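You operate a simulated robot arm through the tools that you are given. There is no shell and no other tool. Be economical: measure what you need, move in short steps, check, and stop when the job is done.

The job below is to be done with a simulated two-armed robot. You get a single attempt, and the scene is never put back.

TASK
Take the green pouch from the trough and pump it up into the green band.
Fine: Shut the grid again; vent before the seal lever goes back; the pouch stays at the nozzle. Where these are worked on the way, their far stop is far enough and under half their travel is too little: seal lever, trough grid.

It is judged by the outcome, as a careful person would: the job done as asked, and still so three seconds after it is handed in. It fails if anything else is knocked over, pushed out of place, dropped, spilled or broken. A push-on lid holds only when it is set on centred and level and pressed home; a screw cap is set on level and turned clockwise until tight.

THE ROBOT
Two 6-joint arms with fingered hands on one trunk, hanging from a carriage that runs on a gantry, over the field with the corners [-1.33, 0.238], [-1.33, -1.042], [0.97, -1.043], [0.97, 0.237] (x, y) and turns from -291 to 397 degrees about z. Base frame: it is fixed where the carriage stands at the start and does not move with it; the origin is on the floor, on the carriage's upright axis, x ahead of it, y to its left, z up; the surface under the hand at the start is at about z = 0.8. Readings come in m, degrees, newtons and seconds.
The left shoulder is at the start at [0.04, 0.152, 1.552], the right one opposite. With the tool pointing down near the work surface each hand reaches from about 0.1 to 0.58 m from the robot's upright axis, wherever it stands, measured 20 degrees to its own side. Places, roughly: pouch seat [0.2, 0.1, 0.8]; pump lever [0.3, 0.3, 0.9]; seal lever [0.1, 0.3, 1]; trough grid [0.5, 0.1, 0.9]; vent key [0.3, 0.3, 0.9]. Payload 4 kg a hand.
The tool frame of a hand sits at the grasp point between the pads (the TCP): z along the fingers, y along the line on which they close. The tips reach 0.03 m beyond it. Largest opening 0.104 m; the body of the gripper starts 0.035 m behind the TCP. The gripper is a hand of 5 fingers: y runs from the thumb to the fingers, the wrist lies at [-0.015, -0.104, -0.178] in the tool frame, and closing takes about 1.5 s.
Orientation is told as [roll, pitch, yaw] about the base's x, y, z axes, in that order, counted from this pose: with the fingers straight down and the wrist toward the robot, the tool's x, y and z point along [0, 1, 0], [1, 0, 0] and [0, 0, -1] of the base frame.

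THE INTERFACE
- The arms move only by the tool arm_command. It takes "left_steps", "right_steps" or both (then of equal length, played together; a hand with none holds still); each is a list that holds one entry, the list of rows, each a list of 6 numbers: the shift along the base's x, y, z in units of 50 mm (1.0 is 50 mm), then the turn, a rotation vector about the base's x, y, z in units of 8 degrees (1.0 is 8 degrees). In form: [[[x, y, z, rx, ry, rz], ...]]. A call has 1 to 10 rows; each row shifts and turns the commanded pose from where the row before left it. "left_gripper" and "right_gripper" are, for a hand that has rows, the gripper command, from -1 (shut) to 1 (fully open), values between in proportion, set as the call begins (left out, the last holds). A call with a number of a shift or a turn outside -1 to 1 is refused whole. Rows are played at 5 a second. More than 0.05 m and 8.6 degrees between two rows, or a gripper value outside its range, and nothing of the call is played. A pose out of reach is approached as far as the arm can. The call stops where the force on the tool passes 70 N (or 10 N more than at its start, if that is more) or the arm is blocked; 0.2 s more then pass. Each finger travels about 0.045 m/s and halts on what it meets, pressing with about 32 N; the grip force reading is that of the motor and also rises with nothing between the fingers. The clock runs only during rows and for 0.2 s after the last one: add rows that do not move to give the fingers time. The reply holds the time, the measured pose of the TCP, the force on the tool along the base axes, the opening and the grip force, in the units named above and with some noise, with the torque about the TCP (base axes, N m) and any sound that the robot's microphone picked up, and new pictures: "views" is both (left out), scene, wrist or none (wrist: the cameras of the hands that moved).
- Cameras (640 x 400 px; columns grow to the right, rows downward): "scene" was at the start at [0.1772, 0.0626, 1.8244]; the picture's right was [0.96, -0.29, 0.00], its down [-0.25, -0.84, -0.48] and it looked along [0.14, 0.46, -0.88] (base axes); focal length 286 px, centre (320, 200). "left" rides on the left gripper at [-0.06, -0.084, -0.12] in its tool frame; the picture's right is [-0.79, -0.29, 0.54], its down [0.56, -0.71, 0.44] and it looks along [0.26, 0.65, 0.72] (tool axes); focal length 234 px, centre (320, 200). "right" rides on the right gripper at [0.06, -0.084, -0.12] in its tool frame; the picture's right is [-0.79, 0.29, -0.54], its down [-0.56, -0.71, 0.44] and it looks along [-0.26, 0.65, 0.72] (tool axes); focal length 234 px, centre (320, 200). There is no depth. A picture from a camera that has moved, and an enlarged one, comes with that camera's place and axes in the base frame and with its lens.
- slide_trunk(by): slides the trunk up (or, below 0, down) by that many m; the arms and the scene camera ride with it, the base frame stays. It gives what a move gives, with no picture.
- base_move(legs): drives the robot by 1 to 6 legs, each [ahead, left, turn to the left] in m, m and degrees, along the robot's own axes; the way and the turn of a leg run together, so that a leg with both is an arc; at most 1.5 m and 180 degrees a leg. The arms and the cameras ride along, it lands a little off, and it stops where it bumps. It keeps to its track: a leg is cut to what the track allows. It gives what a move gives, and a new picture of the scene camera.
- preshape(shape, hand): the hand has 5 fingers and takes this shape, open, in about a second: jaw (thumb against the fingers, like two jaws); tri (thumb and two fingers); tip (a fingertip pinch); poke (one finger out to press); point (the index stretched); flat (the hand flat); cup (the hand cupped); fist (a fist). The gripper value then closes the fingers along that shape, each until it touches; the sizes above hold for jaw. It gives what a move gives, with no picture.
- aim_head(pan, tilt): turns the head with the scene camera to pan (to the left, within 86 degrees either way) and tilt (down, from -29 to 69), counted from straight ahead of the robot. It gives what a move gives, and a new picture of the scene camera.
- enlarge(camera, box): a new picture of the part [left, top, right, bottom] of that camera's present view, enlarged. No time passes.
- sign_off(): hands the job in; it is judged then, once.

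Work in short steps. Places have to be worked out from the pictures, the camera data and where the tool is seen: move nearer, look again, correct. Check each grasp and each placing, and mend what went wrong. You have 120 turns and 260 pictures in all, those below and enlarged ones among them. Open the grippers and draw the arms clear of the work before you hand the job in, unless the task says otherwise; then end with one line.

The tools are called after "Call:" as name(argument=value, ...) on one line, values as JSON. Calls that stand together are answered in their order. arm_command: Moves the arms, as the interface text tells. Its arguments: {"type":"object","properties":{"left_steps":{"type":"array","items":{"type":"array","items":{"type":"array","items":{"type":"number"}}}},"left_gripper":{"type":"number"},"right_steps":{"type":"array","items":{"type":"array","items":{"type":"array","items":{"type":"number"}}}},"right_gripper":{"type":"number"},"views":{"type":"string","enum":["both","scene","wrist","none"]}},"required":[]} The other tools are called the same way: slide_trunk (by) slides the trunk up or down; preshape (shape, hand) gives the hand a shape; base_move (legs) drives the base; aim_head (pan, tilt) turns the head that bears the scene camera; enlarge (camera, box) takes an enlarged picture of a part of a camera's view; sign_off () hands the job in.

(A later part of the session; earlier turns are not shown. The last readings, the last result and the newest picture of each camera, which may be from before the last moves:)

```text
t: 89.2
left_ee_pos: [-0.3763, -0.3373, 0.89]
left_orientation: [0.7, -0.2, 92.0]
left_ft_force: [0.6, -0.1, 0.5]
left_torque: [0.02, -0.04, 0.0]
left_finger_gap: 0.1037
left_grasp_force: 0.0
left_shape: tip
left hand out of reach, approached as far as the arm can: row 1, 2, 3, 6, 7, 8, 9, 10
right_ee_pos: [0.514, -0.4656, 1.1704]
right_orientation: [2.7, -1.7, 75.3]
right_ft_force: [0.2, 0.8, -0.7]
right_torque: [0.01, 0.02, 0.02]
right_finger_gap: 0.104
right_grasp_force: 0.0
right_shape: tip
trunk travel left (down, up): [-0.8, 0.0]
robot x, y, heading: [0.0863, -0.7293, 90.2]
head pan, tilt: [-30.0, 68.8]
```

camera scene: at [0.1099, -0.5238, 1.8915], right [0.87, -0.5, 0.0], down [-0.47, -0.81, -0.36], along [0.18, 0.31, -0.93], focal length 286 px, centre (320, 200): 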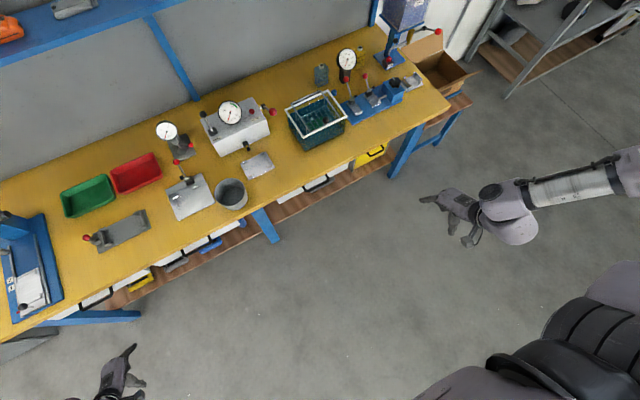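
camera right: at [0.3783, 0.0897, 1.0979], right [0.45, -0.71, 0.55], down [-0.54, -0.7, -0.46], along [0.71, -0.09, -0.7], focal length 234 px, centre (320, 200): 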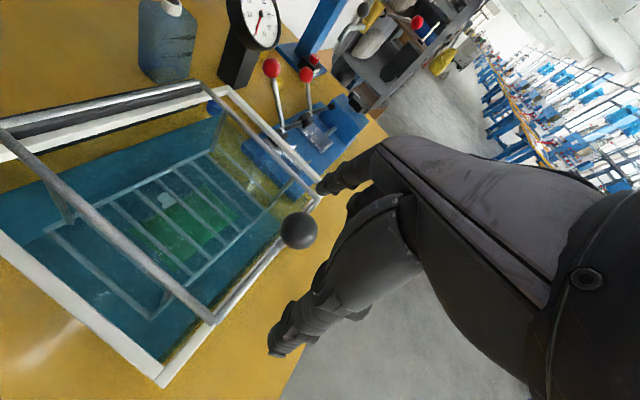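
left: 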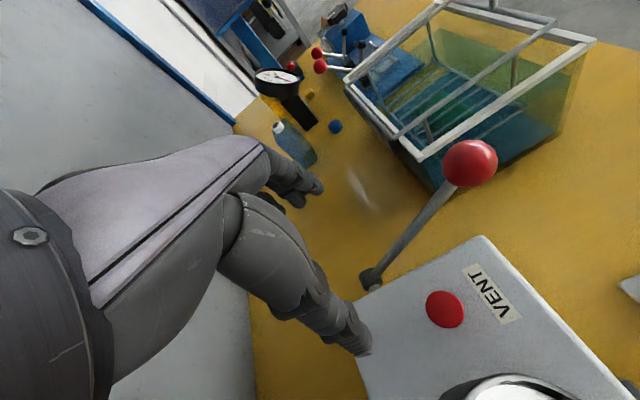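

Try the opposite sweep: stretch forward/inside, then sweep left along the outer limit and pull back.

Call:
arm_command(left_steps=[[[0.6, 0.7, 0.2, 0, 0, 0], [0.6, 0.7, 0.2, 0, 0, 0], [0.5, 0.8, 0.2, 0, 0, 0], [0.3, 0.9, 0, 0, 0, 0], [-0.8, 0.5, 0, 0, 0, 0], [-0.9, 0.2, 0, 0, 0, 0], [-0.9, 0, 0.2, 0, 0, 0], [-0.6, -0.6, 0.3, 0, 0, 0], [-0.3, -0.8, 0.4, 0, 0, 0], [0, -0.8, 0.4, 0, 0, 0]]], views="none")

```text
t: 91.4
left_ee_pos: [-0.4699, -0.2614, 0.9876]
left_orientation: [0.6, -0.3, 91.8]
left_ft_force: [0.3, 0.0, 0.8]
left_torque: [-0.01, -0.01, -0.02]
left_finger_gap: 0.104
left_grasp_force: 0.0
left_shape: tip
left hand out of reach, approached as far as the arm can: row 1, 4, 5, 6, 7, 8, 9, 10
right_ee_pos: [0.5144, -0.4667, 1.172]
right_orientation: [2.7, -1.6, 75.2]
right_ft_force: [-0.1, -0.7, -0.1]
right_torque: [-0.02, 0.02, 0.0]
right_finger_gap: 0.1038
right_grasp_force: 0.0
right_shape: tip
trunk travel left (down, up): [-0.8, 0.0]
robot x, y, heading: [0.0806, -0.732, 89.5]
head pan, tilt: [-30.0, 68.8]
```

Try an up-sweep along the outer limit, then pull in while still rising.

Call:
arm_command(left_steps=[[[-0.3, 0.6, 0.7, 0, 0, 0], [-0.3, 0.6, 0.7, 0, 0, 0], [-0.2, 0.5, 0.8, 0, 0, 0], [-0.2, 0.5, 0.8, 0, 0, 0], [-0.2, 0.4, 0.85, 0, 0, 0], [-0.2, 0.4, 0.85, 0, 0, 0], [0, 0, 1, 0, 0, 0], [0, 0, 1, 0, 0, 0], [0, -0.4, 0.9, 0, 0, 0], [0, -0.6, 0.7, 0, 0, 0]]], views="none")

Call:
arm_command(left_steps=[[[0, -0.5, 0.4, 0, 0, 0], [0, -0.5, 0.4, 0, 0, 0], [0, -0.6, 0, 0, 0, 0], [0, -0.6, 0, 0, 0, 0], [0, -0.6, 0, 0, 0, 0], [0, -0.6, 0, 0, 0, 0]]], views="scene")

```text
t: 93.6
left_ee_pos: [-0.5803, -0.1109, 1.3926]
left_orientation: [0.6, -0.1, 92.0]
left_ft_force: [-0.3, 0.3, 0.2]
left_torque: [0.02, 0.01, 0.0]
left_finger_gap: 0.1038
left_grasp_force: 0.1
left_shape: tip
left hand out of reach, approached as far as the arm can: row 6, 7, 8, 9, 10
right_ee_pos: [0.514, -0.4664, 1.1722]
right_orientation: [2.7, -1.7, 75.3]
right_ft_force: [-0.3, 0.2, -0.2]
right_torque: [-0.03, 0.01, -0.01]
right_finger_gap: 0.1037
right_grasp_force: 0.1
right_shape: tip
trunk travel left (down, up): [-0.8, 0.0]
robot x, y, heading: [0.0857, -0.7328, 90.1]
head pan, tilt: [-30.0, 68.8]
```

```text
t: 95.0
left_ee_pos: [-0.6679, -0.2089, 1.4286]
left_orientation: [0.6, -0.1, 91.9]
left_ft_force: [-0.2, 0.1, -0.5]
left_torque: [0.0, 0.01, -0.02]
left_finger_gap: 0.104
left_grasp_force: 0.0
left_shape: tip
left hand out of reach, approached as far as the arm can: row 1, 2, 3, 4, 5, 6
right_ee_pos: [0.5134, -0.4664, 1.1703]
right_orientation: [2.7, -1.6, 75.3]
right_ft_force: [0.2, 0.4, -0.4]
right_torque: [0.01, 0.0, 0.01]
right_finger_gap: 0.104
right_grasp_force: 0.0
right_shape: tip
trunk travel left (down, up): [-0.8, 0.0]
robot x, y, heading: [0.0808, -0.7308, 90.3]
head pan, tilt: [-30.0, 68.8]
camera scene: at [0.1099, -0.5238, 1.8915], right [0.87, -0.5, 0.0], down [-0.47, -0.81, -0.36], along [0.18, 0.31, -0.93], focal length 286 px, centre (320, 200)
```

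scene: 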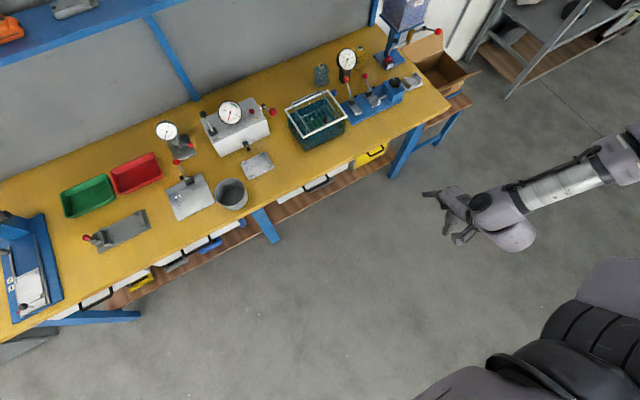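

Look at the left arm now.

Call:
aim_head(pan=60, tilt=35)

```text
t: 96.7
left_ee_pos: [-0.6666, -0.2084, 1.4287]
left_orientation: [0.6, -0.1, 91.9]
left_ft_force: [-1.0, 0.4, -0.3]
left_torque: [0.01, -0.02, 0.03]
left_finger_gap: 0.1039
left_grasp_force: 0.0
left_shape: tip
right_ee_pos: [0.5141, -0.4657, 1.1715]
right_orientation: [2.7, -1.7, 75.3]
right_ft_force: [0.2, 0.6, 0.1]
right_torque: [0.0, -0.04, -0.03]
right_finger_gap: 0.104
right_grasp_force: 0.0
right_shape: tip
trunk travel left (down, up): [-0.8, 0.0]
robot x, y, heading: [0.0824, -0.7292, 90.0]
head pan, tilt: [60.0, 35.0]
camera scene: at [0.0057, -0.528, 1.9351], right [0.5, 0.87, 0.0], down [0.5, -0.29, -0.82], along [-0.71, 0.41, -0.57], focal length 286 px, centre (320, 200)
```

scene: 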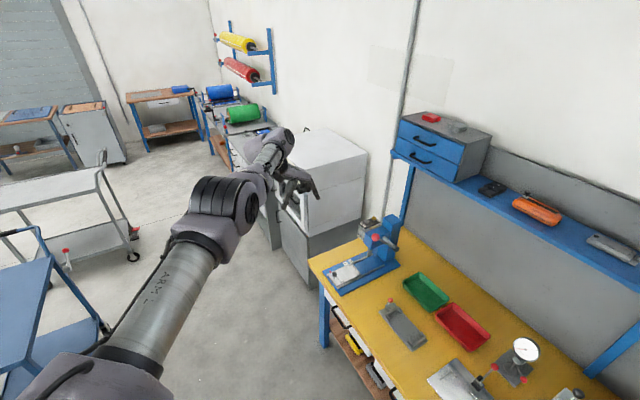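

The elbow hinge axis is horizontal, so flexing happens in the vertical plane: from here I go down with a gentle inward component, so the forearm drops and the elbow stays up.

Call:
arm_command(left_steps=[[[-0.6, 0.4, 0, 0, 0, 0], [-0.6, 0.4, 0, 0, 0, 0], [0.1, -0.05, -0.95, 0, 0, 0], [0.2, -0.1, -0.9, 0, 0, 0], [0.35, -0.2, -0.85, 0, 0, 0], [0.4, -0.25, -0.8, 0, 0, 0], [0.5, -0.3, -0.75, 0, 0, 0], [0.5, -0.3, -0.75, 0, 0, 0], [0.5, -0.3, -0.75, 0, 0, 0], [0.6, -0.3, -0.6, 0, 0, 0]]], views="scene")

```text
t: 98.9
left_ee_pos: [-0.5603, -0.247, 1.0829]
left_orientation: [0.6, -0.2, 92.0]
left_ft_force: [1.1, 0.6, -0.3]
left_torque: [0.01, 0.0, 0.01]
left_finger_gap: 0.1038
left_grasp_force: 0.0
left_shape: tip
left hand out of reach, approached as far as the arm can: row 1, 2, 4, 5, 6, 7, 8, 9, 10
right_ee_pos: [0.5137, -0.4677, 1.1719]
right_orientation: [2.7, -1.6, 75.2]
right_ft_force: [-0.1, -0.2, 0.4]
right_torque: [-0.01, -0.02, 0.01]
right_finger_gap: 0.1043
right_grasp_force: 0.1
right_shape: tip
trunk travel left (down, up): [-0.8, 0.0]
robot x, y, heading: [0.0831, -0.7325, 90.1]
head pan, tilt: [60.0, 35.0]
camera scene: at [0.0058, -0.5281, 1.9352], right [0.5, 0.87, 0.0], down [0.5, -0.29, -0.82], along [-0.71, 0.41, -0.57], focal length 286 px, centre (320, 200)
```

scene: 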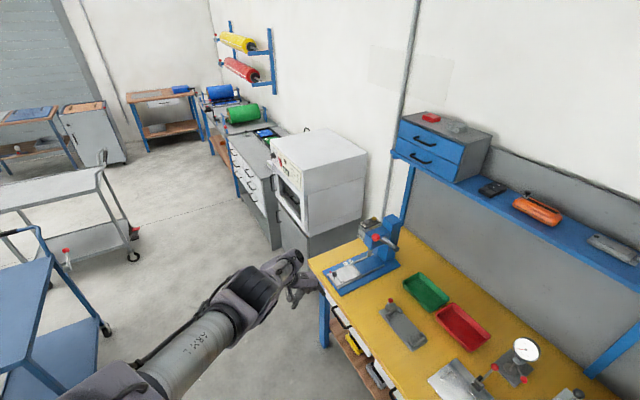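

Call:
arm_command(left_steps=[[[0, 0, -0.5, 0, 0, 0], [0, 0, -0.5, 0, 0, 0], [0.07, -0.05, 0.05, 0, 0, 0], [0.07, -0.05, 0.05, 0, 0, 0], [0.14, -0.1, 0.1, 0, 0, 0], [0.14, -0.1, 0.1, 0, 0, 0], [0.2, -0.15, 0.15, 0, 0, 0], [0.3, -0.2, 0.2, 0, 0, 0], [0.3, -0.2, 0.2, 0, 0, 0]]], views="none")

```text
t: 100.9
left_ee_pos: [-0.5313, -0.2552, 1.0457]
left_orientation: [0.6, -0.2, 92.0]
left_ft_force: [0.1, -0.3, 0.3]
left_torque: [-0.03, -0.01, 0.02]
left_finger_gap: 0.104
left_grasp_force: 0.1
left_shape: tip
left hand out of reach, approached as far as the arm can: row 1, 2, 4, 5, 6, 7, 8, 9
right_ee_pos: [0.5136, -0.467, 1.1718]
right_orientation: [2.7, -1.6, 75.3]
right_ft_force: [-0.5, 0.8, 0.2]
right_torque: [0.02, 0.03, 0.0]
right_finger_gap: 0.1041
right_grasp_force: 0.0
right_shape: tip
trunk travel left (down, up): [-0.8, 0.0]
robot x, y, heading: [0.0823, -0.7315, 89.8]
head pan, tilt: [60.0, 35.0]
```

Up-sweeps were in reach earlier, so flexing probably happens going up. Do a moderate up-sweep and, before reaching the outer limit, pull in while rising.

Call:
arm_command(left_steps=[[[-0.2, 0.4, 0.7, 0, 0, 0], [-0.2, 0.4, 0.7, 0, 0, 0], [0, 0.2, 0.9, 0, 0, 0], [0.1, 0, 0.9, 0, 0, 0], [0.1, -0.1, 0.9, 0, 0, 0], [0.15, -0.15, 0.9, 0, 0, 0], [0.2, -0.2, 0.9, 0, 0, 0], [0.3, -0.3, 0.8, 0, 0, 0], [0.4, -0.3, 0.6, 0, 0, 0], [0.5, -0.4, 0.4, 0, 0, 0]]], views="none")

```text
t: 103.1
left_ee_pos: [-0.6094, -0.1448, 1.3737]
left_orientation: [0.7, -0.2, 91.9]
left_ft_force: [-0.3, -0.1, -0.1]
left_torque: [-0.01, -0.02, 0.01]
left_finger_gap: 0.1042
left_grasp_force: 0.0
left_shape: tip
left hand out of reach, approached as far as the arm can: row 1, 3, 4, 5, 6, 7, 8, 9, 10
right_ee_pos: [0.5152, -0.4663, 1.172]
right_orientation: [2.7, -1.7, 75.3]
right_ft_force: [-0.1, 0.5, 1.0]
right_torque: [-0.05, 0.04, -0.01]
right_finger_gap: 0.1039
right_grasp_force: 0.1
right_shape: tip
trunk travel left (down, up): [-0.8, 0.0]
robot x, y, heading: [0.0818, -0.7335, 89.7]
head pan, tilt: [60.0, 35.0]
```

One quick try on the right (folded) arm: restore its former tilt and move forward/down.

Call:
arm_command(right_steps=[[[0, 0, 0, 0.8, -0.2, 0], [0, 0, 0, 0.8, -0.2, 0], [0.3, 0.6, 0, 0, 0, 0], [0.3, 0.6, 0, 0, 0, 0], [0, 0.6, -0.4, 0, 0, 0], [0, 0.6, -0.4, 0, 0, 0], [0, 0.6, -0.4, 0, 0, 0], [-0.3, 0.4, -0.6, 0, 0, 0], [-0.3, 0.4, -0.6, 0, 0, 0], [-0.3, 0.4, -0.6, 0, 0, 0]]], views="none")

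```text
t: 105.3
left_ee_pos: [-0.6114, -0.145, 1.3723]
left_orientation: [0.7, -0.2, 92.1]
left_ft_force: [0.9, 0.0, 0.4]
left_torque: [-0.03, -0.02, -0.01]
left_finger_gap: 0.1039
left_grasp_force: 0.0
left_shape: tip
right_ee_pos: [0.5431, -0.4235, 1.0851]
right_orientation: [2.5, -15.3, 74.8]
right_ft_force: [0.3, 0.0, -1.1]
right_torque: [0.02, 0.02, 0.02]
right_finger_gap: 0.104
right_grasp_force: 0.1
right_shape: tip
right hand out of reach, approached as far as the arm can: row 5, 6, 7, 8, 9, 10
trunk travel left (down, up): [-0.8, 0.0]
robot x, y, heading: [0.0832, -0.7321, 89.8]
head pan, tilt: [60.0, 35.0]
```

It responds now in that direction; continue extending forward, then lower and turn.

Call:
arm_command(right_steps=[[[0.2, 0.7, 0, 0, 0, 0], [0.2, 0.7, 0, 0, 0, 0], [0, 0.8, 0, 0, 0, 0], [0, 0, 0, 0, 0, -1], [0, 0, 0, 0, 0, -1], [0, 0, -0.6, 0, 0, 0], [0, 0, -0.6, 0, 0, 0], [-0.6, 0, 0, 0, 0, 0], [-0.6, 0, 0, 0, 0, 0], [0, -0.6, 0, 0, 0, 0]]], views="none")

```text
t: 107.5
left_ee_pos: [-0.6118, -0.1444, 1.3732]
left_orientation: [0.6, -0.1, 92.0]
left_ft_force: [-0.1, -0.1, 0.4]
left_torque: [0.02, -0.01, 0.0]
left_finger_gap: 0.104
left_grasp_force: 0.0
left_shape: tip
right_ee_pos: [0.5162, -0.4555, 1.0449]
right_orientation: [2.5, -14.5, 59.0]
right_ft_force: [-0.2, -0.1, 0.3]
right_torque: [-0.04, 0.01, -0.03]
right_finger_gap: 0.1036
right_grasp_force: 0.1
right_shape: tip
right hand out of reach, approached as far as the arm can: row 1, 2, 3, 4, 5
trunk travel left (down, up): [-0.8, 0.0]
robot x, y, heading: [0.0835, -0.7355, 90.0]
head pan, tilt: [60.0, 35.0]
```

Now it's free (with more negative yaw). Turn further, straighten the tilt, then go forward-inward.

Call:
arm_command(right_steps=[[[0, 0, 0, 0, 0, -1], [0, 0, 0, 0, 0, -1], [0, 0, 0, -0.6, 0.5, 0], [0, 0, 0, -0.6, 0.5, 0], [0, 0, 0, -0.4, 0.3, 0], [-0.5, 0.6, 0, 0, 0, 0], [-0.5, 0.6, 0, 0, 0, 0], [0, 0, -0.5, 0, 0, 0], [-0.5, 0, 0, 0, 0, 0], [-0.5, 0, 0, 0, 0, 0]]], views="none")

```text
t: 109.7
left_ee_pos: [-0.611, -0.1448, 1.3721]
left_orientation: [0.6, -0.2, 92.0]
left_ft_force: [0.4, 0.5, -1.0]
left_torque: [0.0, -0.02, 0.03]
left_finger_gap: 0.1042
left_grasp_force: 0.0
left_shape: tip
right_ee_pos: [0.4151, -0.3942, 1.0197]
right_orientation: [1.7, -8.3, 43.2]
right_ft_force: [0.7, -1.2, 0.6]
right_torque: [0.0, -0.01, 0.03]
right_finger_gap: 0.1039
right_grasp_force: 0.0
right_shape: tip
right hand out of reach, approached as far as the arm can: row 4, 5
trunk travel left (down, up): [-0.8, 0.0]
robot x, y, heading: [0.0834, -0.7312, 90.0]
head pan, tilt: [60.0, 35.0]
```

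Right arm is properly controllable again. Finish straightening and yaw on toward 0.

Call:
arm_command(right_steps=[[[0, 0, 0, -0.35, 0.35, 0], [0, 0, 0, -0.35, 0.35, 0], [0, 0, 0, 0, 0, -1], [0, 0, 0, 0, 0, -1], [0, 0, 0, 0, 0, -1], [0, 0, 0, 0, 0, -1], [0, 0, 0, 0, 0, -1], [0, 0, 0, 0, 0, -0.4]]], views="none")

```text
t: 111.5
left_ee_pos: [-0.6106, -0.1435, 1.3737]
left_orientation: [0.5, -0.2, 92.0]
left_ft_force: [-0.1, -0.2, 0.8]
left_torque: [-0.02, 0.01, 0.01]
left_finger_gap: 0.104
left_grasp_force: 0.0
left_shape: tip
right_ee_pos: [0.4148, -0.3949, 1.0186]
right_orientation: [1.6, -0.4, -0.1]
right_ft_force: [-0.2, -0.1, 0.3]
right_torque: [0.02, -0.03, 0.01]
right_finger_gap: 0.104
right_grasp_force: 0.0
right_shape: tip
trunk travel left (down, up): [-0.8, 0.0]
robot x, y, heading: [0.0822, -0.7365, 90.1]
head pan, tilt: [60.0, 35.0]
```

The right hand is vertical, yaw 0, and freely controllable. Swing the (stretched) left arm back to the side so it stays clear of the shelf.

Call:
arm_command(left_steps=[[[0, -0.9, -0.3, 0, 0, 0], [0, -0.9, -0.3, 0, 0, 0], [0, -0.9, -0.3, 0, 0, 0], [0, -0.9, -0.3, 0, 0, 0], [0, -0.9, -0.3, 0, 0, 0], [0, -0.9, -0.3, 0, 0, 0], [0, -0.9, -0.3, 0, 0, 0], [0, -0.9, -0.3, 0, 0, 0]]], views="none")

Call:
aim_head(pan=-25, tilt=55)

```text
t: 113.3
left_ee_pos: [-0.731, -0.437, 1.2246]
left_orientation: [0.7, -0.2, 92.0]
left_ft_force: [-0.6, 0.5, 0.2]
left_torque: [-0.02, 0.01, -0.04]
left_finger_gap: 0.1038
left_grasp_force: 0.1
left_shape: tip
left hand out of reach, approached as far as the arm can: row 1, 2, 3, 4, 5, 6, 7, 8
right_ee_pos: [0.415, -0.3954, 1.0173]
right_orientation: [1.5, -0.3, 0.0]
right_ft_force: [0.1, 0.2, 0.5]
right_torque: [-0.01, -0.01, -0.02]
right_finger_gap: 0.1042
right_grasp_force: 0.0
right_shape: tip
trunk travel left (down, up): [-0.8, 0.0]
robot x, y, heading: [0.0807, -0.7332, 89.7]
head pan, tilt: [60.0, 35.0]
```

```text
t: 114.9
left_ee_pos: [-0.7314, -0.4362, 1.2241]
left_orientation: [0.6, -0.1, 92.0]
left_ft_force: [0.2, 0.1, 0.2]
left_torque: [0.0, 0.02, -0.03]
left_finger_gap: 0.1037
left_grasp_force: 0.1
left_shape: tip
right_ee_pos: [0.415, -0.3933, 1.0185]
right_orientation: [1.6, -0.4, 0.0]
right_ft_force: [0.4, -0.1, 0.3]
right_torque: [0.03, -0.01, 0.0]
right_finger_gap: 0.104
right_grasp_force: 0.1
right_shape: tip
trunk travel left (down, up): [-0.8, 0.0]
robot x, y, heading: [0.0839, -0.7312, 90.1]
head pan, tilt: [-25.0, 55.0]
camera scene: at [0.1124, -0.5068, 1.9069], right [0.91, -0.42, 0.0], down [-0.35, -0.74, -0.57], along [0.24, 0.52, -0.82], focal length 286 px, centre (320, 200)
```

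scene: 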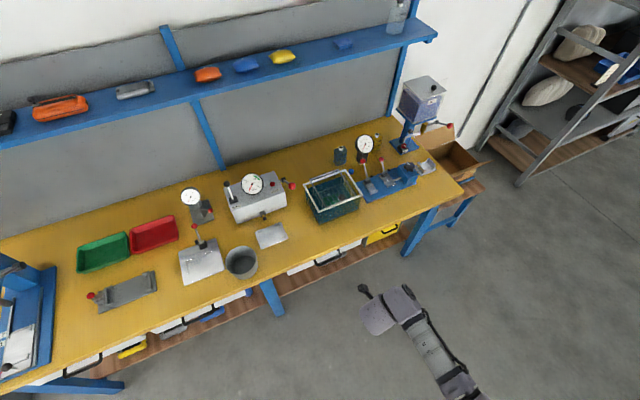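

Swing the left arm further back so it clears the press at the table's left end.

Call:
arm_command(left_steps=[[[0, -0.95, 0, 0, 0, 0], [0, -0.95, 0, 0, 0, 0], [0, -0.95, 0, 0, 0, 0], [0.1, -0.95, 0, 0, 0, 0], [0.2, -0.95, 0, 0, 0, 0], [0.3, -0.9, 0, 0, 0, 0], [0.3, -0.9, 0, 0, 0, 0], [0.3, -0.9, 0, 0, 0, 0]]], views="none")

Call:
base_move(legs=[[0, -0.075, 0], [0.455, 0, 0]])

Call:
arm_command(right_steps=[[[0, 0, 0, 0, 0, 0]]], views="wrist")

```text
t: 116.7
left_ee_pos: [-0.7065, -0.7689, 1.1919]
left_orientation: [0.6, -0.3, 91.9]
left_ft_force: [0.0, -0.3, 0.1]
left_torque: [-0.02, -0.02, 0.01]
left_finger_gap: 0.1041
left_grasp_force: 0.1
left_shape: tip
left hand out of reach, approached as far as the arm can: row 1, 2, 4, 5, 6, 7, 8
right_ee_pos: [0.4148, -0.3953, 1.0191]
right_orientation: [1.4, -0.4, 0.0]
right_ft_force: [-0.4, 0.2, 0.6]
right_torque: [-0.02, -0.01, -0.01]
right_finger_gap: 0.1039
right_grasp_force: 0.0
right_shape: tip
trunk travel left (down, up): [-0.8, 0.0]
robot x, y, heading: [0.0821, -0.7305, 90.0]
head pan, tilt: [-25.0, 55.0]
```

```text
t: 120.0
left_ee_pos: [-0.6309, -0.3144, 1.1917]
left_orientation: [0.6, -0.2, 91.9]
left_ft_force: [-0.7, -0.7, 0.7]
left_torque: [-0.01, -0.04, 0.01]
left_finger_gap: 0.104
left_grasp_force: 0.1
left_shape: tip
right_ee_pos: [0.49, 0.0582, 1.0177]
right_orientation: [1.5, -0.4, -0.1]
right_ft_force: [0.5, -0.8, -0.3]
right_torque: [0.01, -0.02, 0.0]
right_finger_gap: 0.1042
right_grasp_force: 0.1
right_shape: tip
trunk travel left (down, up): [-0.8, 0.0]
robot x, y, heading: [0.1617, -0.2791, 89.9]
head pan, tilt: [-25.0, 55.0]
camera scene: at [0.1876, -0.0533, 1.9069], right [0.91, -0.42, 0.0], down [-0.35, -0.74, -0.57], along [0.24, 0.52, -0.82], focal length 286 px, centre (320, 200)
```

scene: 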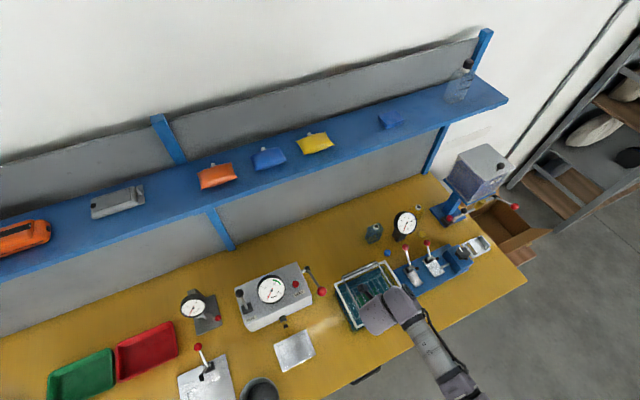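

```text
t: 120.4
left_ee_pos: [-0.6303, -0.3144, 1.1916]
left_orientation: [0.5, -0.1, 91.9]
left_ft_force: [-0.4, -0.7, 0.8]
left_torque: [0.03, 0.05, 0.02]
left_finger_gap: 0.1039
left_grasp_force: 0.1
left_shape: tip
right_ee_pos: [0.4905, 0.0572, 1.019]
right_orientation: [1.5, -0.4, 0.0]
right_ft_force: [-0.5, 0.8, 0.0]
right_torque: [-0.01, -0.03, 0.04]
right_finger_gap: 0.104
right_grasp_force: 0.1
right_shape: tip
trunk travel left (down, up): [-0.8, 0.0]
robot x, y, heading: [0.1543, -0.279, 89.9]
head pan, tilt: [-25.0, 55.0]
camera right: at [0.4067, 0.116, 1.139], right [0.28, -0.8, 0.52], down [-0.7, -0.55, -0.46], along [0.65, -0.24, -0.72], focal length 234 px, centre (320, 200)
```

right: 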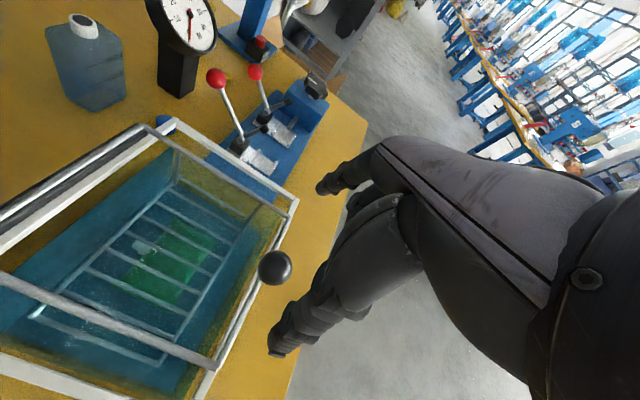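

Knob at (0.489,0.066,0.942). Correct +9 mm in y and descend to z≈0.953.

Call:
arm_command(right_steps=[[[0, 0.18, -0.5, 0, 0, 0], [0, 0, -0.5, 0, 0, 0], [0, 0, -0.32, 0, 0, 0], [0, 0, 0, 0, 0, 0]]], views="wrist")

Call:
enlarge(camera="right", box=[200, 160, 440, 360])

```text
t: 121.4
left_ee_pos: [-0.6302, -0.3148, 1.1918]
left_orientation: [0.4, -0.2, 92.0]
left_ft_force: [0.4, -0.3, -0.1]
left_torque: [0.0, 0.0, 0.01]
left_finger_gap: 0.1041
left_grasp_force: 0.0
left_shape: tip
right_ee_pos: [0.4936, 0.0663, 0.9544]
right_orientation: [1.7, -0.5, -0.1]
right_ft_force: [3.8, -1.1, 16.0]
right_torque: [0.0, 0.91, 0.1]
right_finger_gap: 0.1041
right_grasp_force: 0.1
right_shape: tip
trunk travel left (down, up): [-0.8, 0.0]
robot x, y, heading: [0.155, -0.2747, 90.1]
head pan, tilt: [-25.0, 55.0]
camera right: at [0.4093, 0.1248, 1.0753], right [0.28, -0.8, 0.52], down [-0.7, -0.54, -0.46], along [0.65, -0.24, -0.72], focal length 234 px, centre (320, 200)
```

right: 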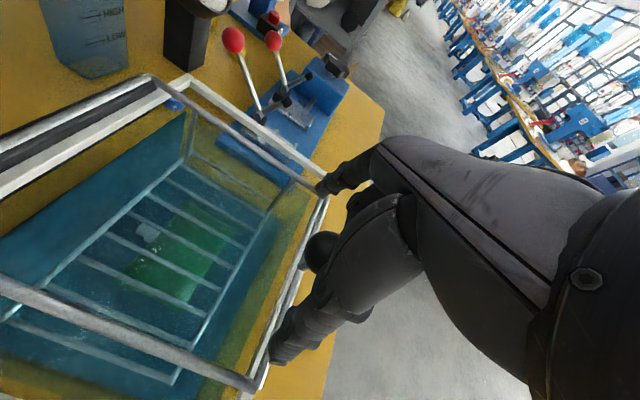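

```text
2.00 times, centred on (320, 260) of right
camera zoom: at [0.4093, 0.1248, 1.0753], right [0.28, -0.8, 0.52], down [-0.7, -0.54, -0.46], along [0.65, -0.24, -0.72], focal length 468 px, centre (320, 80)
```

zoom: 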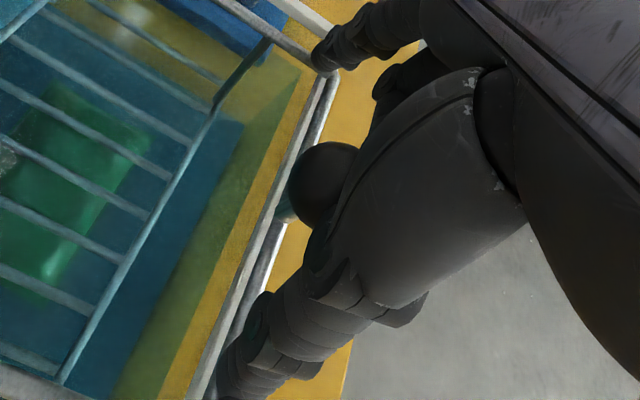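

Fingertips touch the grid frame (16 N); the knob lies between thumb and index. Raise 4 mm and close.

Call:
arm_command(right_steps=[[[0, 0, 0.08, 0, 0, 0], [0, 0, 0, 0, 0, 0], [0, 0, 0, 0, 0, 0], [0, 0, 0, 0, 0, 0], [0, 0, 0, 0, 0, 0], [0, 0, 0, 0, 0, 0], [0, 0, 0, 0, 0, 0], [0, 0, 0, 0, 0, 0]]], right_gripper=-1, views="wrist")

Call:
enlarge(camera="right", box=[200, 160, 440, 360])

```text
t: 123.2
left_ee_pos: [-0.6329, -0.3133, 1.1917]
left_orientation: [0.6, -0.3, 91.8]
left_ft_force: [0.4, -1.0, 0.2]
left_torque: [0.02, 0.03, -0.05]
left_finger_gap: 0.1042
left_grasp_force: 0.1
left_shape: tip
right_ee_pos: [0.4892, 0.069, 0.9575]
right_orientation: [1.9, -0.4, 0.1]
right_ft_force: [-17.1, -1.7, 41.7]
right_torque: [0.23, 1.33, 0.1]
right_finger_gap: 0.0274
right_grasp_force: 31.6
right_shape: tip
trunk travel left (down, up): [-0.8, 0.0]
robot x, y, heading: [0.1555, -0.2746, 89.9]
head pan, tilt: [-25.0, 55.0]
camera right: at [0.4059, 0.1259, 1.0795], right [0.29, -0.81, 0.52], down [-0.7, -0.54, -0.46], along [0.65, -0.24, -0.72], focal length 234 px, centre (320, 200)
```

right: 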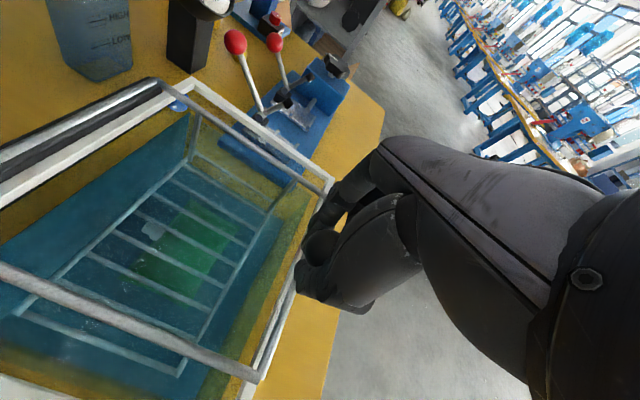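

```text
2.00 times, centred on (320, 260) of right
camera zoom: at [0.4059, 0.1259, 1.0795], right [0.29, -0.81, 0.52], down [-0.7, -0.54, -0.46], along [0.65, -0.24, -0.72], focal length 468 px, centre (320, 80)
```

zoom: 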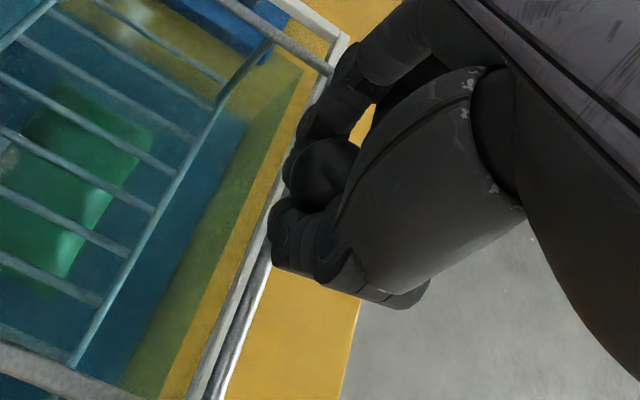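

Ball held (gap 27 mm). Start swinging the grid up along the hinge arc (hinge ≈ y 0.23, z 0.925), first ~24°.

Call:
arm_command(right_steps=[[[0, 0.08, 0.453, 0, 0, 0], [0, 0.142, 0.438, 0, 0, 0], [0, 0.202, 0.414, 0, 0, 0]]], views="wrist")

```text
t: 124.0
left_ee_pos: [-0.636, -0.3147, 1.1932]
left_orientation: [0.6, -0.3, 91.9]
left_ft_force: [-0.2, -0.1, -0.5]
left_torque: [-0.01, 0.01, 0.03]
left_finger_gap: 0.1037
left_grasp_force: 0.0
left_shape: tip
right_ee_pos: [0.4872, 0.0888, 1.0212]
right_orientation: [1.4, -0.1, -0.1]
right_ft_force: [-14.4, 7.8, -8.7]
right_torque: [-0.12, 0.15, -0.1]
right_finger_gap: 0.0246
right_grasp_force: 32.5
right_shape: tip
trunk travel left (down, up): [-0.8, 0.0]
robot x, y, heading: [0.1561, -0.2777, 90.0]
head pan, tilt: [-25.0, 55.0]
camera right: at [0.4041, 0.1463, 1.1415], right [0.29, -0.8, 0.52], down [-0.71, -0.55, -0.45], along [0.65, -0.24, -0.72], focal length 234 px, centre (320, 200)
```

right: 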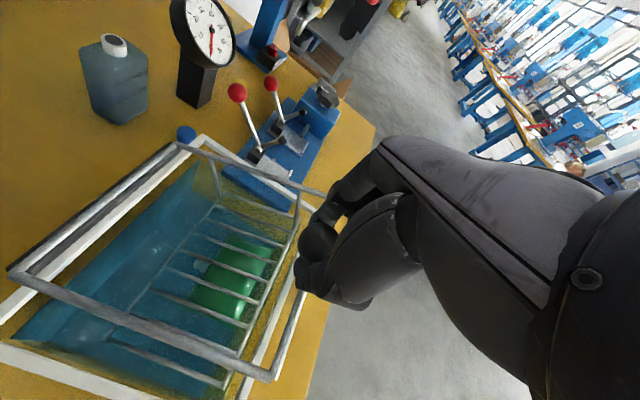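

The grid rises with the hand. Continue to ~62°.

Call:
arm_command(right_steps=[[[0, 0.257, 0.382, 0, 0, 0], [0, 0.308, 0.342, 0, 0, 0], [0, 0.353, 0.296, 0, 0, 0], [0, 0.39, 0.244, 0, 0, 0]]], views="wrist")

```text
t: 125.0
left_ee_pos: [-0.6344, -0.3147, 1.1925]
left_orientation: [0.7, -0.1, 91.9]
left_ft_force: [-0.4, 1.0, 0.1]
left_torque: [0.0, 0.01, 0.02]
left_finger_gap: 0.1039
left_grasp_force: 0.1
left_shape: tip
right_ee_pos: [0.4872, 0.1539, 1.0838]
right_orientation: [1.4, -0.2, -0.1]
right_ft_force: [-13.2, 6.3, -19.2]
right_torque: [-0.03, 0.1, -0.06]
right_finger_gap: 0.0218
right_grasp_force: 31.8
right_shape: tip
trunk travel left (down, up): [-0.8, 0.0]
robot x, y, heading: [0.1604, -0.2777, 89.8]
head pan, tilt: [-25.0, 55.0]
camera right: at [0.4041, 0.2118, 1.2045], right [0.29, -0.8, 0.52], down [-0.7, -0.55, -0.45], along [0.65, -0.24, -0.72], focal length 234 px, centre (320, 200)
```

right: 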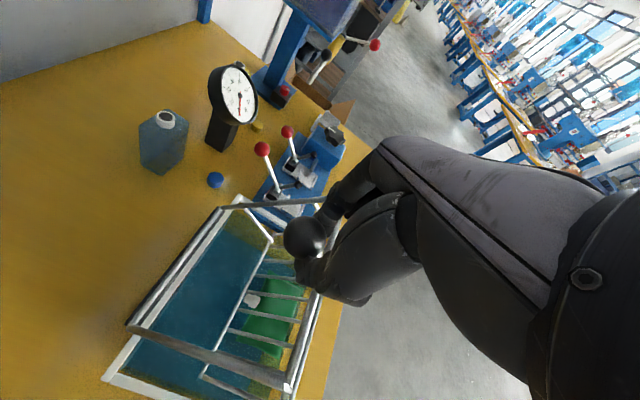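

Ball is slipping slightly low in the pinch (hand pulls a bit too high); continue with less rise.

Call:
arm_command(right_steps=[[[0.04, 0.42, 0.03, 0, 0, 0], [0, 0.44, 0.06, 0, 0, 0], [0, 0.456, 0.03, 0, 0, 0]]], views="both")

```text
t: 125.8
left_ee_pos: [-0.6332, -0.3145, 1.1938]
left_orientation: [0.7, -0.1, 91.9]
left_ft_force: [-0.4, 0.3, -0.6]
left_torque: [0.02, -0.02, -0.02]
left_finger_gap: 0.1042
left_grasp_force: 0.1
left_shape: tip
right_ee_pos: [0.4926, 0.219, 1.0914]
right_orientation: [1.5, -0.3, -0.1]
right_ft_force: [-12.7, -2.1, 1.7]
right_torque: [0.03, 0.0, 0.08]
right_finger_gap: 0.022
right_grasp_force: 32.3
right_shape: tip
trunk travel left (down, up): [-0.8, 0.0]
robot x, y, heading: [0.1603, -0.2772, 89.8]
head pan, tilt: [-25.0, 55.0]
camera scene: at [0.1871, -0.0533, 1.9068], right [0.91, -0.42, 0.0], down [-0.35, -0.74, -0.57], along [0.24, 0.52, -0.82], focal length 286 px, centre (320, 200)
camera right: at [0.4084, 0.2774, 1.2119], right [0.28, -0.8, 0.52], down [-0.7, -0.55, -0.45], along [0.65, -0.24, -0.72], focal length 234 px, centre (320, 200)
```

scene: 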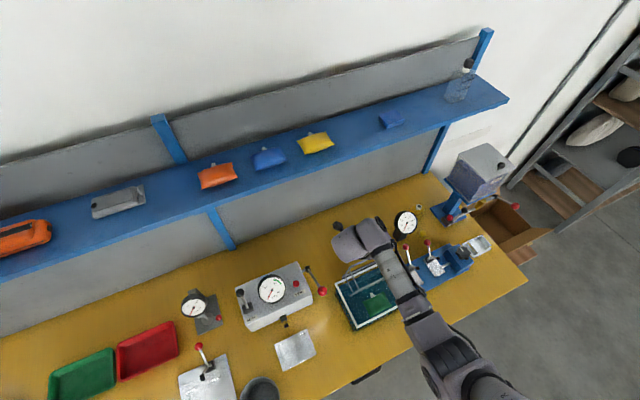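
right: 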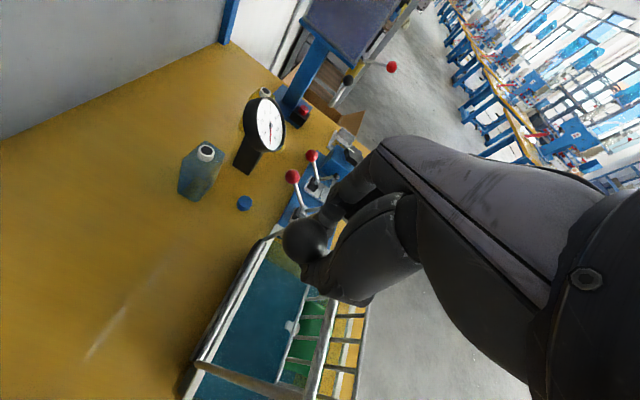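

Nearly upright. Continue over the top until it meets its stop.

Call:
arm_command(right_steps=[[[0, 0.456, 0, 0, 0, 0], [0, 0.45, -0.06, 0, 0, 0], [0, 0.44, -0.12, 0, 0, 0]]], views="wrist")

```text
t: 126.6
left_ee_pos: [-0.6339, -0.3146, 1.1919]
left_orientation: [0.7, -0.3, 91.8]
left_ft_force: [-0.8, -0.2, -0.3]
left_torque: [0.02, 0.01, 0.0]
left_finger_gap: 0.1039
left_grasp_force: 0.0
left_shape: tip
right_ee_pos: [0.4907, 0.2872, 1.0832]
right_orientation: [1.6, -0.4, 0.1]
right_ft_force: [-15.5, -1.8, 18.7]
right_torque: [-1.49, -1.81, 0.64]
right_finger_gap: 0.019
right_grasp_force: 31.6
right_shape: tip
trunk travel left (down, up): [-0.8, 0.0]
robot x, y, heading: [0.1594, -0.2745, 89.9]
head pan, tilt: [-25.0, 55.0]
camera right: at [0.4063, 0.3445, 1.205], right [0.29, -0.8, 0.52], down [-0.7, -0.55, -0.46], along [0.65, -0.24, -0.72], focal length 234 px, centre (320, 200)
```

right: 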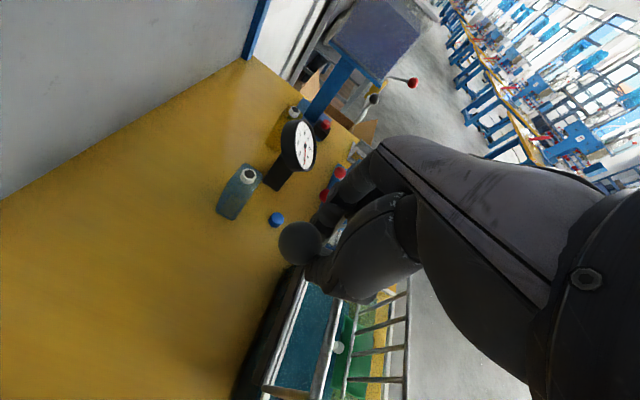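

The grid is past vertical (~105°) and resistance has appeared. Open and lift away, checking that it stays.

Call:
arm_command(right_steps=[[[0, 0, 0, 0, 0, 0], [0, 0, 0, 0, 0, 0], [0, 0, 0, 0, 0, 0], [0, 0, 0, 0, 0, 0], [0, 0, 0, 0, 0, 0], [0, -0.2, 0.4, 0, 0, 0], [0, -0.3, 0.3, 0, 0, 0]]], right_gripper=1, views="wrist")

```text
t: 128.2
left_ee_pos: [-0.6309, -0.3146, 1.1913]
left_orientation: [0.6, -0.2, 91.9]
left_ft_force: [-0.1, -0.9, 0.2]
left_torque: [0.02, 0.03, 0.01]
left_finger_gap: 0.104
left_grasp_force: 0.0
left_shape: tip
right_ee_pos: [0.491, 0.2608, 1.1184]
right_orientation: [1.4, -0.3, 0.0]
right_ft_force: [-0.6, -0.6, -0.2]
right_torque: [-0.01, -0.01, -0.01]
right_finger_gap: 0.1037
right_grasp_force: 0.1
right_shape: tip
trunk travel left (down, up): [-0.8, 0.0]
robot x, y, heading: [0.1574, -0.2793, 89.8]
head pan, tilt: [-25.0, 55.0]
camera right: at [0.4076, 0.3188, 1.2379], right [0.28, -0.8, 0.52], down [-0.7, -0.55, -0.45], along [0.65, -0.24, -0.72], focal length 234 px, centre (320, 200)
```

right: 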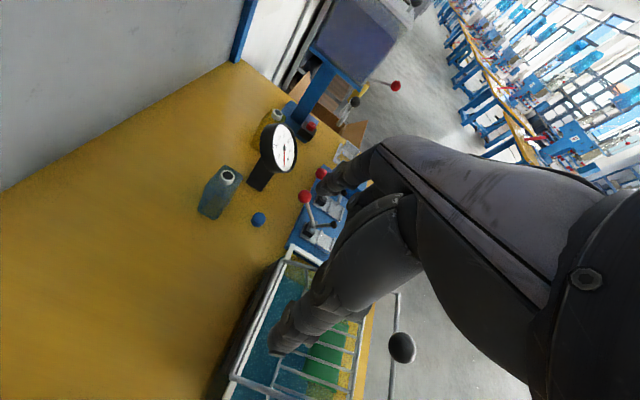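

The knob seems to have swung back toward closed. Check in the scene view.

Call:
enlarge(camera="scene", box=[310, 200, 450, 340])

```text
2.86 times, centred on (380, 270) of scene
camera zoom: at [0.1876, -0.0533, 1.9068], right [0.91, -0.42, 0.0], down [-0.35, -0.74, -0.57], along [0.24, 0.52, -0.82], focal length 817 px, centre (149, 0)
```

zoom: 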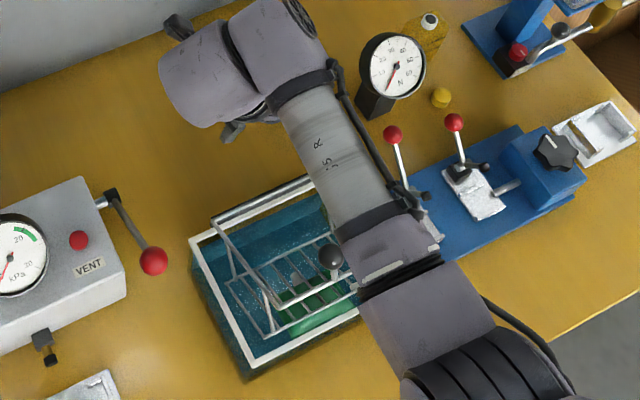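

The grid doesn't hold at ~105°: it's sinking back (damped), as its lower rack is still front-heavy. I need to carry it to its far stop. Retreat, re-stand 8 cm closer for reach, and take the knob again.

Call:
arm_command(right_steps=[[[0, -0.9, 0, 0, 0, 0], [0, -0.9, 0, 0, 0, 0], [0, -0.9, 0, 0, 0, 0], [0, -0.9, 0, 0, 0, 0], [0, -0.9, -0.3, 0, 0, 0], [0, -0.95, -0.3, 0, 0, 0]]], views="none")

Call:
base_move(legs=[[0.08, 0, 0]])

Call:
arm_command(right_steps=[[[0, 0, 0, 0, 0, 0]]], views="wrist")

```text
t: 129.6
left_ee_pos: [-0.6321, -0.316, 1.1923]
left_orientation: [0.6, -0.3, 91.8]
left_ft_force: [-0.6, 0.1, 0.1]
left_torque: [-0.03, 0.05, 0.04]
left_finger_gap: 0.104
left_grasp_force: 0.0
left_shape: tip
right_ee_pos: [0.4918, -0.0119, 1.0898]
right_orientation: [1.6, -0.3, 0.0]
right_ft_force: [0.1, 0.2, 0.2]
right_torque: [0.0, 0.01, -0.04]
right_finger_gap: 0.1034
right_grasp_force: 0.0
right_shape: tip
trunk travel left (down, up): [-0.8, 0.0]
robot x, y, heading: [0.1564, -0.2813, 89.9]
head pan, tilt: [-25.0, 55.0]
```

```text
t: 130.7
left_ee_pos: [-0.6319, -0.236, 1.1913]
left_orientation: [0.6, -0.2, 91.9]
left_ft_force: [0.3, 1.0, 0.0]
left_torque: [0.0, -0.02, 0.0]
left_finger_gap: 0.1041
left_grasp_force: 0.0
left_shape: tip
right_ee_pos: [0.4914, 0.067, 1.0896]
right_orientation: [1.5, -0.4, 0.0]
right_ft_force: [0.2, 0.2, -0.5]
right_torque: [0.01, 0.0, 0.01]
right_finger_gap: 0.1035
right_grasp_force: 0.0
right_shape: tip
trunk travel left (down, up): [-0.8, 0.0]
robot x, y, heading: [0.1569, -0.1979, 89.6]
head pan, tilt: [-25.0, 55.0]
camera scene: at [0.1877, 0.0262, 1.9069], right [0.91, -0.42, 0.0], down [-0.35, -0.74, -0.57], along [0.24, 0.52, -0.82], focal length 286 px, centre (320, 200)
```

scene: 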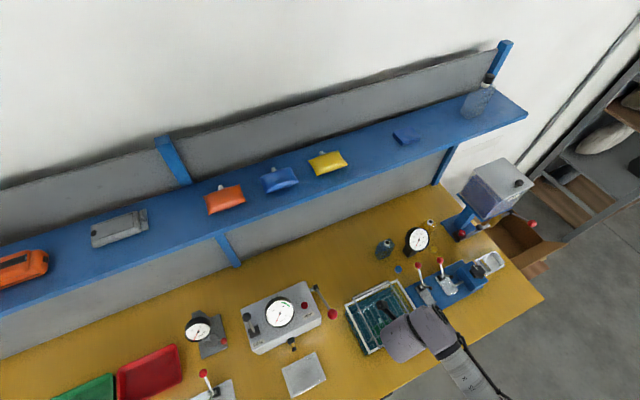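

```text
t: 131.1
left_ee_pos: [-0.6321, -0.2351, 1.1912]
left_orientation: [0.6, -0.2, 91.8]
left_ft_force: [0.1, -0.7, -0.5]
left_torque: [0.01, -0.03, 0.01]
left_finger_gap: 0.1042
left_grasp_force: 0.1
left_shape: tip
right_ee_pos: [0.4921, 0.0673, 1.088]
right_orientation: [1.5, -0.4, 0.1]
right_ft_force: [-0.1, 0.5, 0.3]
right_torque: [-0.01, 0.0, 0.02]
right_finger_gap: 0.1037
right_grasp_force: 0.1
right_shape: tip
trunk travel left (down, up): [-0.8, 0.0]
robot x, y, heading: [0.1561, -0.1986, 89.8]
head pan, tilt: [-25.0, 55.0]
camera right: at [0.4081, 0.1256, 1.2091], right [0.28, -0.8, 0.52], down [-0.7, -0.55, -0.46], along [0.65, -0.24, -0.72], focal length 234 px, centre (320, 200)
```

right: 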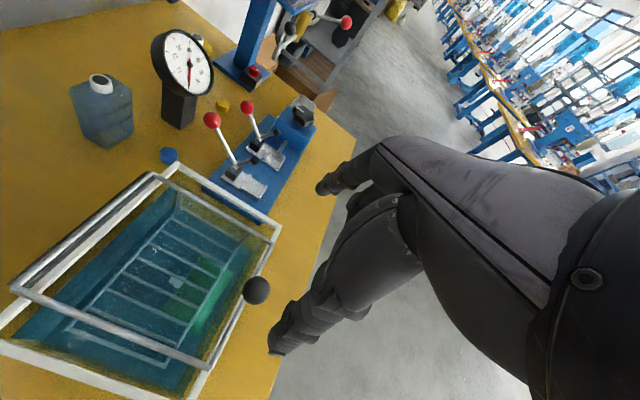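

The grid is shut again and the knob is in its place. Descend onto it and close.

Call:
arm_command(right_steps=[[[-0.04, 0, -0.9, 0, 0, 0], [0, 0, -0.9, 0, 0, 0], [0, 0, -0.8, 0, 0, 0], [0, 0, 0, 0, 0, 0]]], right_gripper=1, views="none")

Call:
arm_command(right_steps=[[[0, 0, 0, 0, 0, 0], [0, 0, 0, 0, 0, 0], [0, 0, 0, 0, 0, 0], [0, 0, 0, 0, 0, 0], [0, 0, 0, 0, 0, 0], [0, 0, 0, 0, 0, 0], [0, 0, 0, 0, 0, 0], [0, 0, 0, 0, 0, 0]]], right_gripper=-1, views="wrist")

```text
t: 132.1
left_ee_pos: [-0.6307, -0.2368, 1.1914]
left_orientation: [0.6, -0.2, 92.0]
left_ft_force: [-0.4, 0.6, -0.4]
left_torque: [-0.01, -0.03, -0.05]
left_finger_gap: 0.1039
left_grasp_force: 0.2
left_shape: tip
right_ee_pos: [0.4903, 0.0674, 0.9587]
right_orientation: [1.5, -0.5, -0.2]
right_ft_force: [3.2, -3.3, 4.6]
right_torque: [0.03, 0.03, 0.01]
right_finger_gap: 0.1036
right_grasp_force: 0.0
right_shape: tip
trunk travel left (down, up): [-0.8, 0.0]
robot x, y, heading: [0.1573, -0.1994, 89.9]
head pan, tilt: [-25.0, 55.0]
```

```text
t: 133.9
left_ee_pos: [-0.6315, -0.2354, 1.1918]
left_orientation: [0.5, -0.2, 91.9]
left_ft_force: [0.1, 0.5, 0.8]
left_torque: [0.03, 0.04, -0.02]
left_finger_gap: 0.1041
left_grasp_force: 0.1
left_shape: tip
right_ee_pos: [0.4895, 0.0693, 0.9596]
right_orientation: [1.6, -0.3, 0.0]
right_ft_force: [-3.0, 1.0, 9.4]
right_torque: [0.08, 0.26, 0.02]
right_finger_gap: 0.0243
right_grasp_force: 31.8
right_shape: tip
trunk travel left (down, up): [-0.8, 0.0]
robot x, y, heading: [0.1607, -0.1968, 89.9]
head pan, tilt: [-25.0, 55.0]
camera right: at [0.4052, 0.1267, 1.08], right [0.28, -0.8, 0.52], down [-0.7, -0.55, -0.46], along [0.65, -0.24, -0.72], focal length 234 px, centre (320, 200)
```

right: 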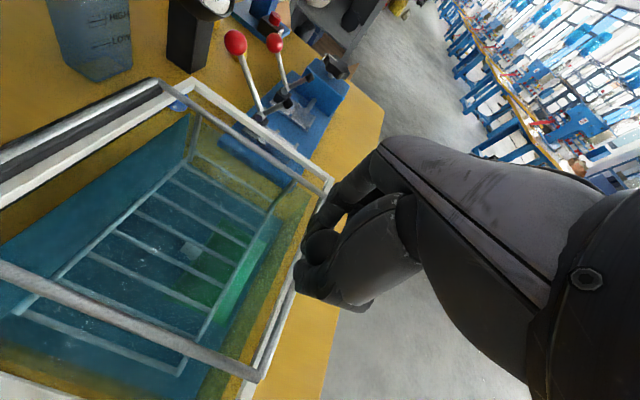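

Knob held again. Swing up along the refined arc (centre y 0.23, z 0.935, r 0.162), to ~81°.

Call:
arm_command(right_steps=[[[0, 0.116, 0.495, 0, 0, 0], [0, 0.192, 0.471, 0, 0, 0], [0, 0.263, 0.435, 0, 0, 0], [0, 0.328, 0.388, 0, 0, 0], [0, 0.385, 0.332, 0, 0, 0], [0, 0.432, 0.268, 0, 0, 0], [0, 0.468, 0.197, 0, 0, 0], [0, 0.494, 0.121, 0, 0, 0]]], views="none")

Call:
arm_command(right_steps=[[[0, 0.507, 0.042, 0, 0, 0], [0, 0.507, -0.037, 0, 0, 0], [0, 0.495, -0.1, 0, 0, 0], [0, 0.471, -0.17, 0, 0, 0]]], views="both")

```text
t: 135.7
left_ee_pos: [-0.6327, -0.2367, 1.1912]
left_orientation: [0.6, -0.1, 92.0]
left_ft_force: [0.2, 0.3, -0.1]
left_torque: [0.02, 0.03, 0.0]
left_finger_gap: 0.1043
left_grasp_force: 0.1
left_shape: tip
right_ee_pos: [0.4886, 0.2, 1.0924]
right_orientation: [1.4, -0.4, -0.2]
right_ft_force: [-5.0, -2.3, -5.3]
right_torque: [-0.05, 0.01, 0.02]
right_finger_gap: 0.02
right_grasp_force: 31.9
right_shape: tip
trunk travel left (down, up): [-0.8, 0.0]
robot x, y, heading: [0.1594, -0.1958, 89.8]
head pan, tilt: [-25.0, 55.0]
```

```text
t: 136.7
left_ee_pos: [-0.632, -0.2373, 1.1923]
left_orientation: [0.6, -0.1, 91.9]
left_ft_force: [0.1, 0.0, 0.3]
left_torque: [0.02, 0.01, 0.01]
left_finger_gap: 0.104
left_grasp_force: 0.1
left_shape: tip
right_ee_pos: [0.4905, 0.2991, 1.0807]
right_orientation: [1.4, -0.4, 0.0]
right_ft_force: [-9.6, -6.1, 5.1]
right_torque: [-1.47, -1.37, 0.47]
right_finger_gap: 0.0167
right_grasp_force: 32.1
right_shape: tip
trunk travel left (down, up): [-0.8, 0.0]
robot x, y, heading: [0.161, -0.1998, 90.0]
head pan, tilt: [-25.0, 55.0]
camera scene: at [0.1873, 0.0258, 1.9069], right [0.91, -0.42, 0.0], down [-0.35, -0.74, -0.57], along [0.24, 0.52, -0.82], focal length 286 px, centre (320, 200)
camera right: at [0.4057, 0.3579, 1.2009], right [0.29, -0.8, 0.52], down [-0.7, -0.55, -0.45], along [0.65, -0.24, -0.72], focal length 234 px, centre (320, 200)
```

scene: 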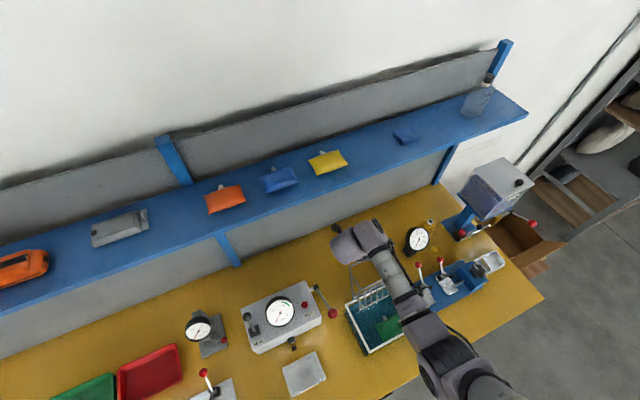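
right: 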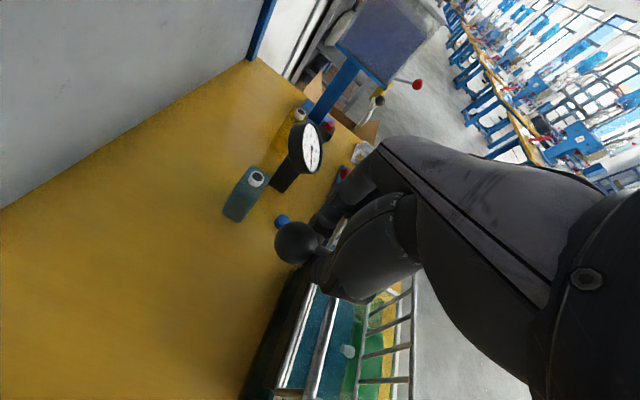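

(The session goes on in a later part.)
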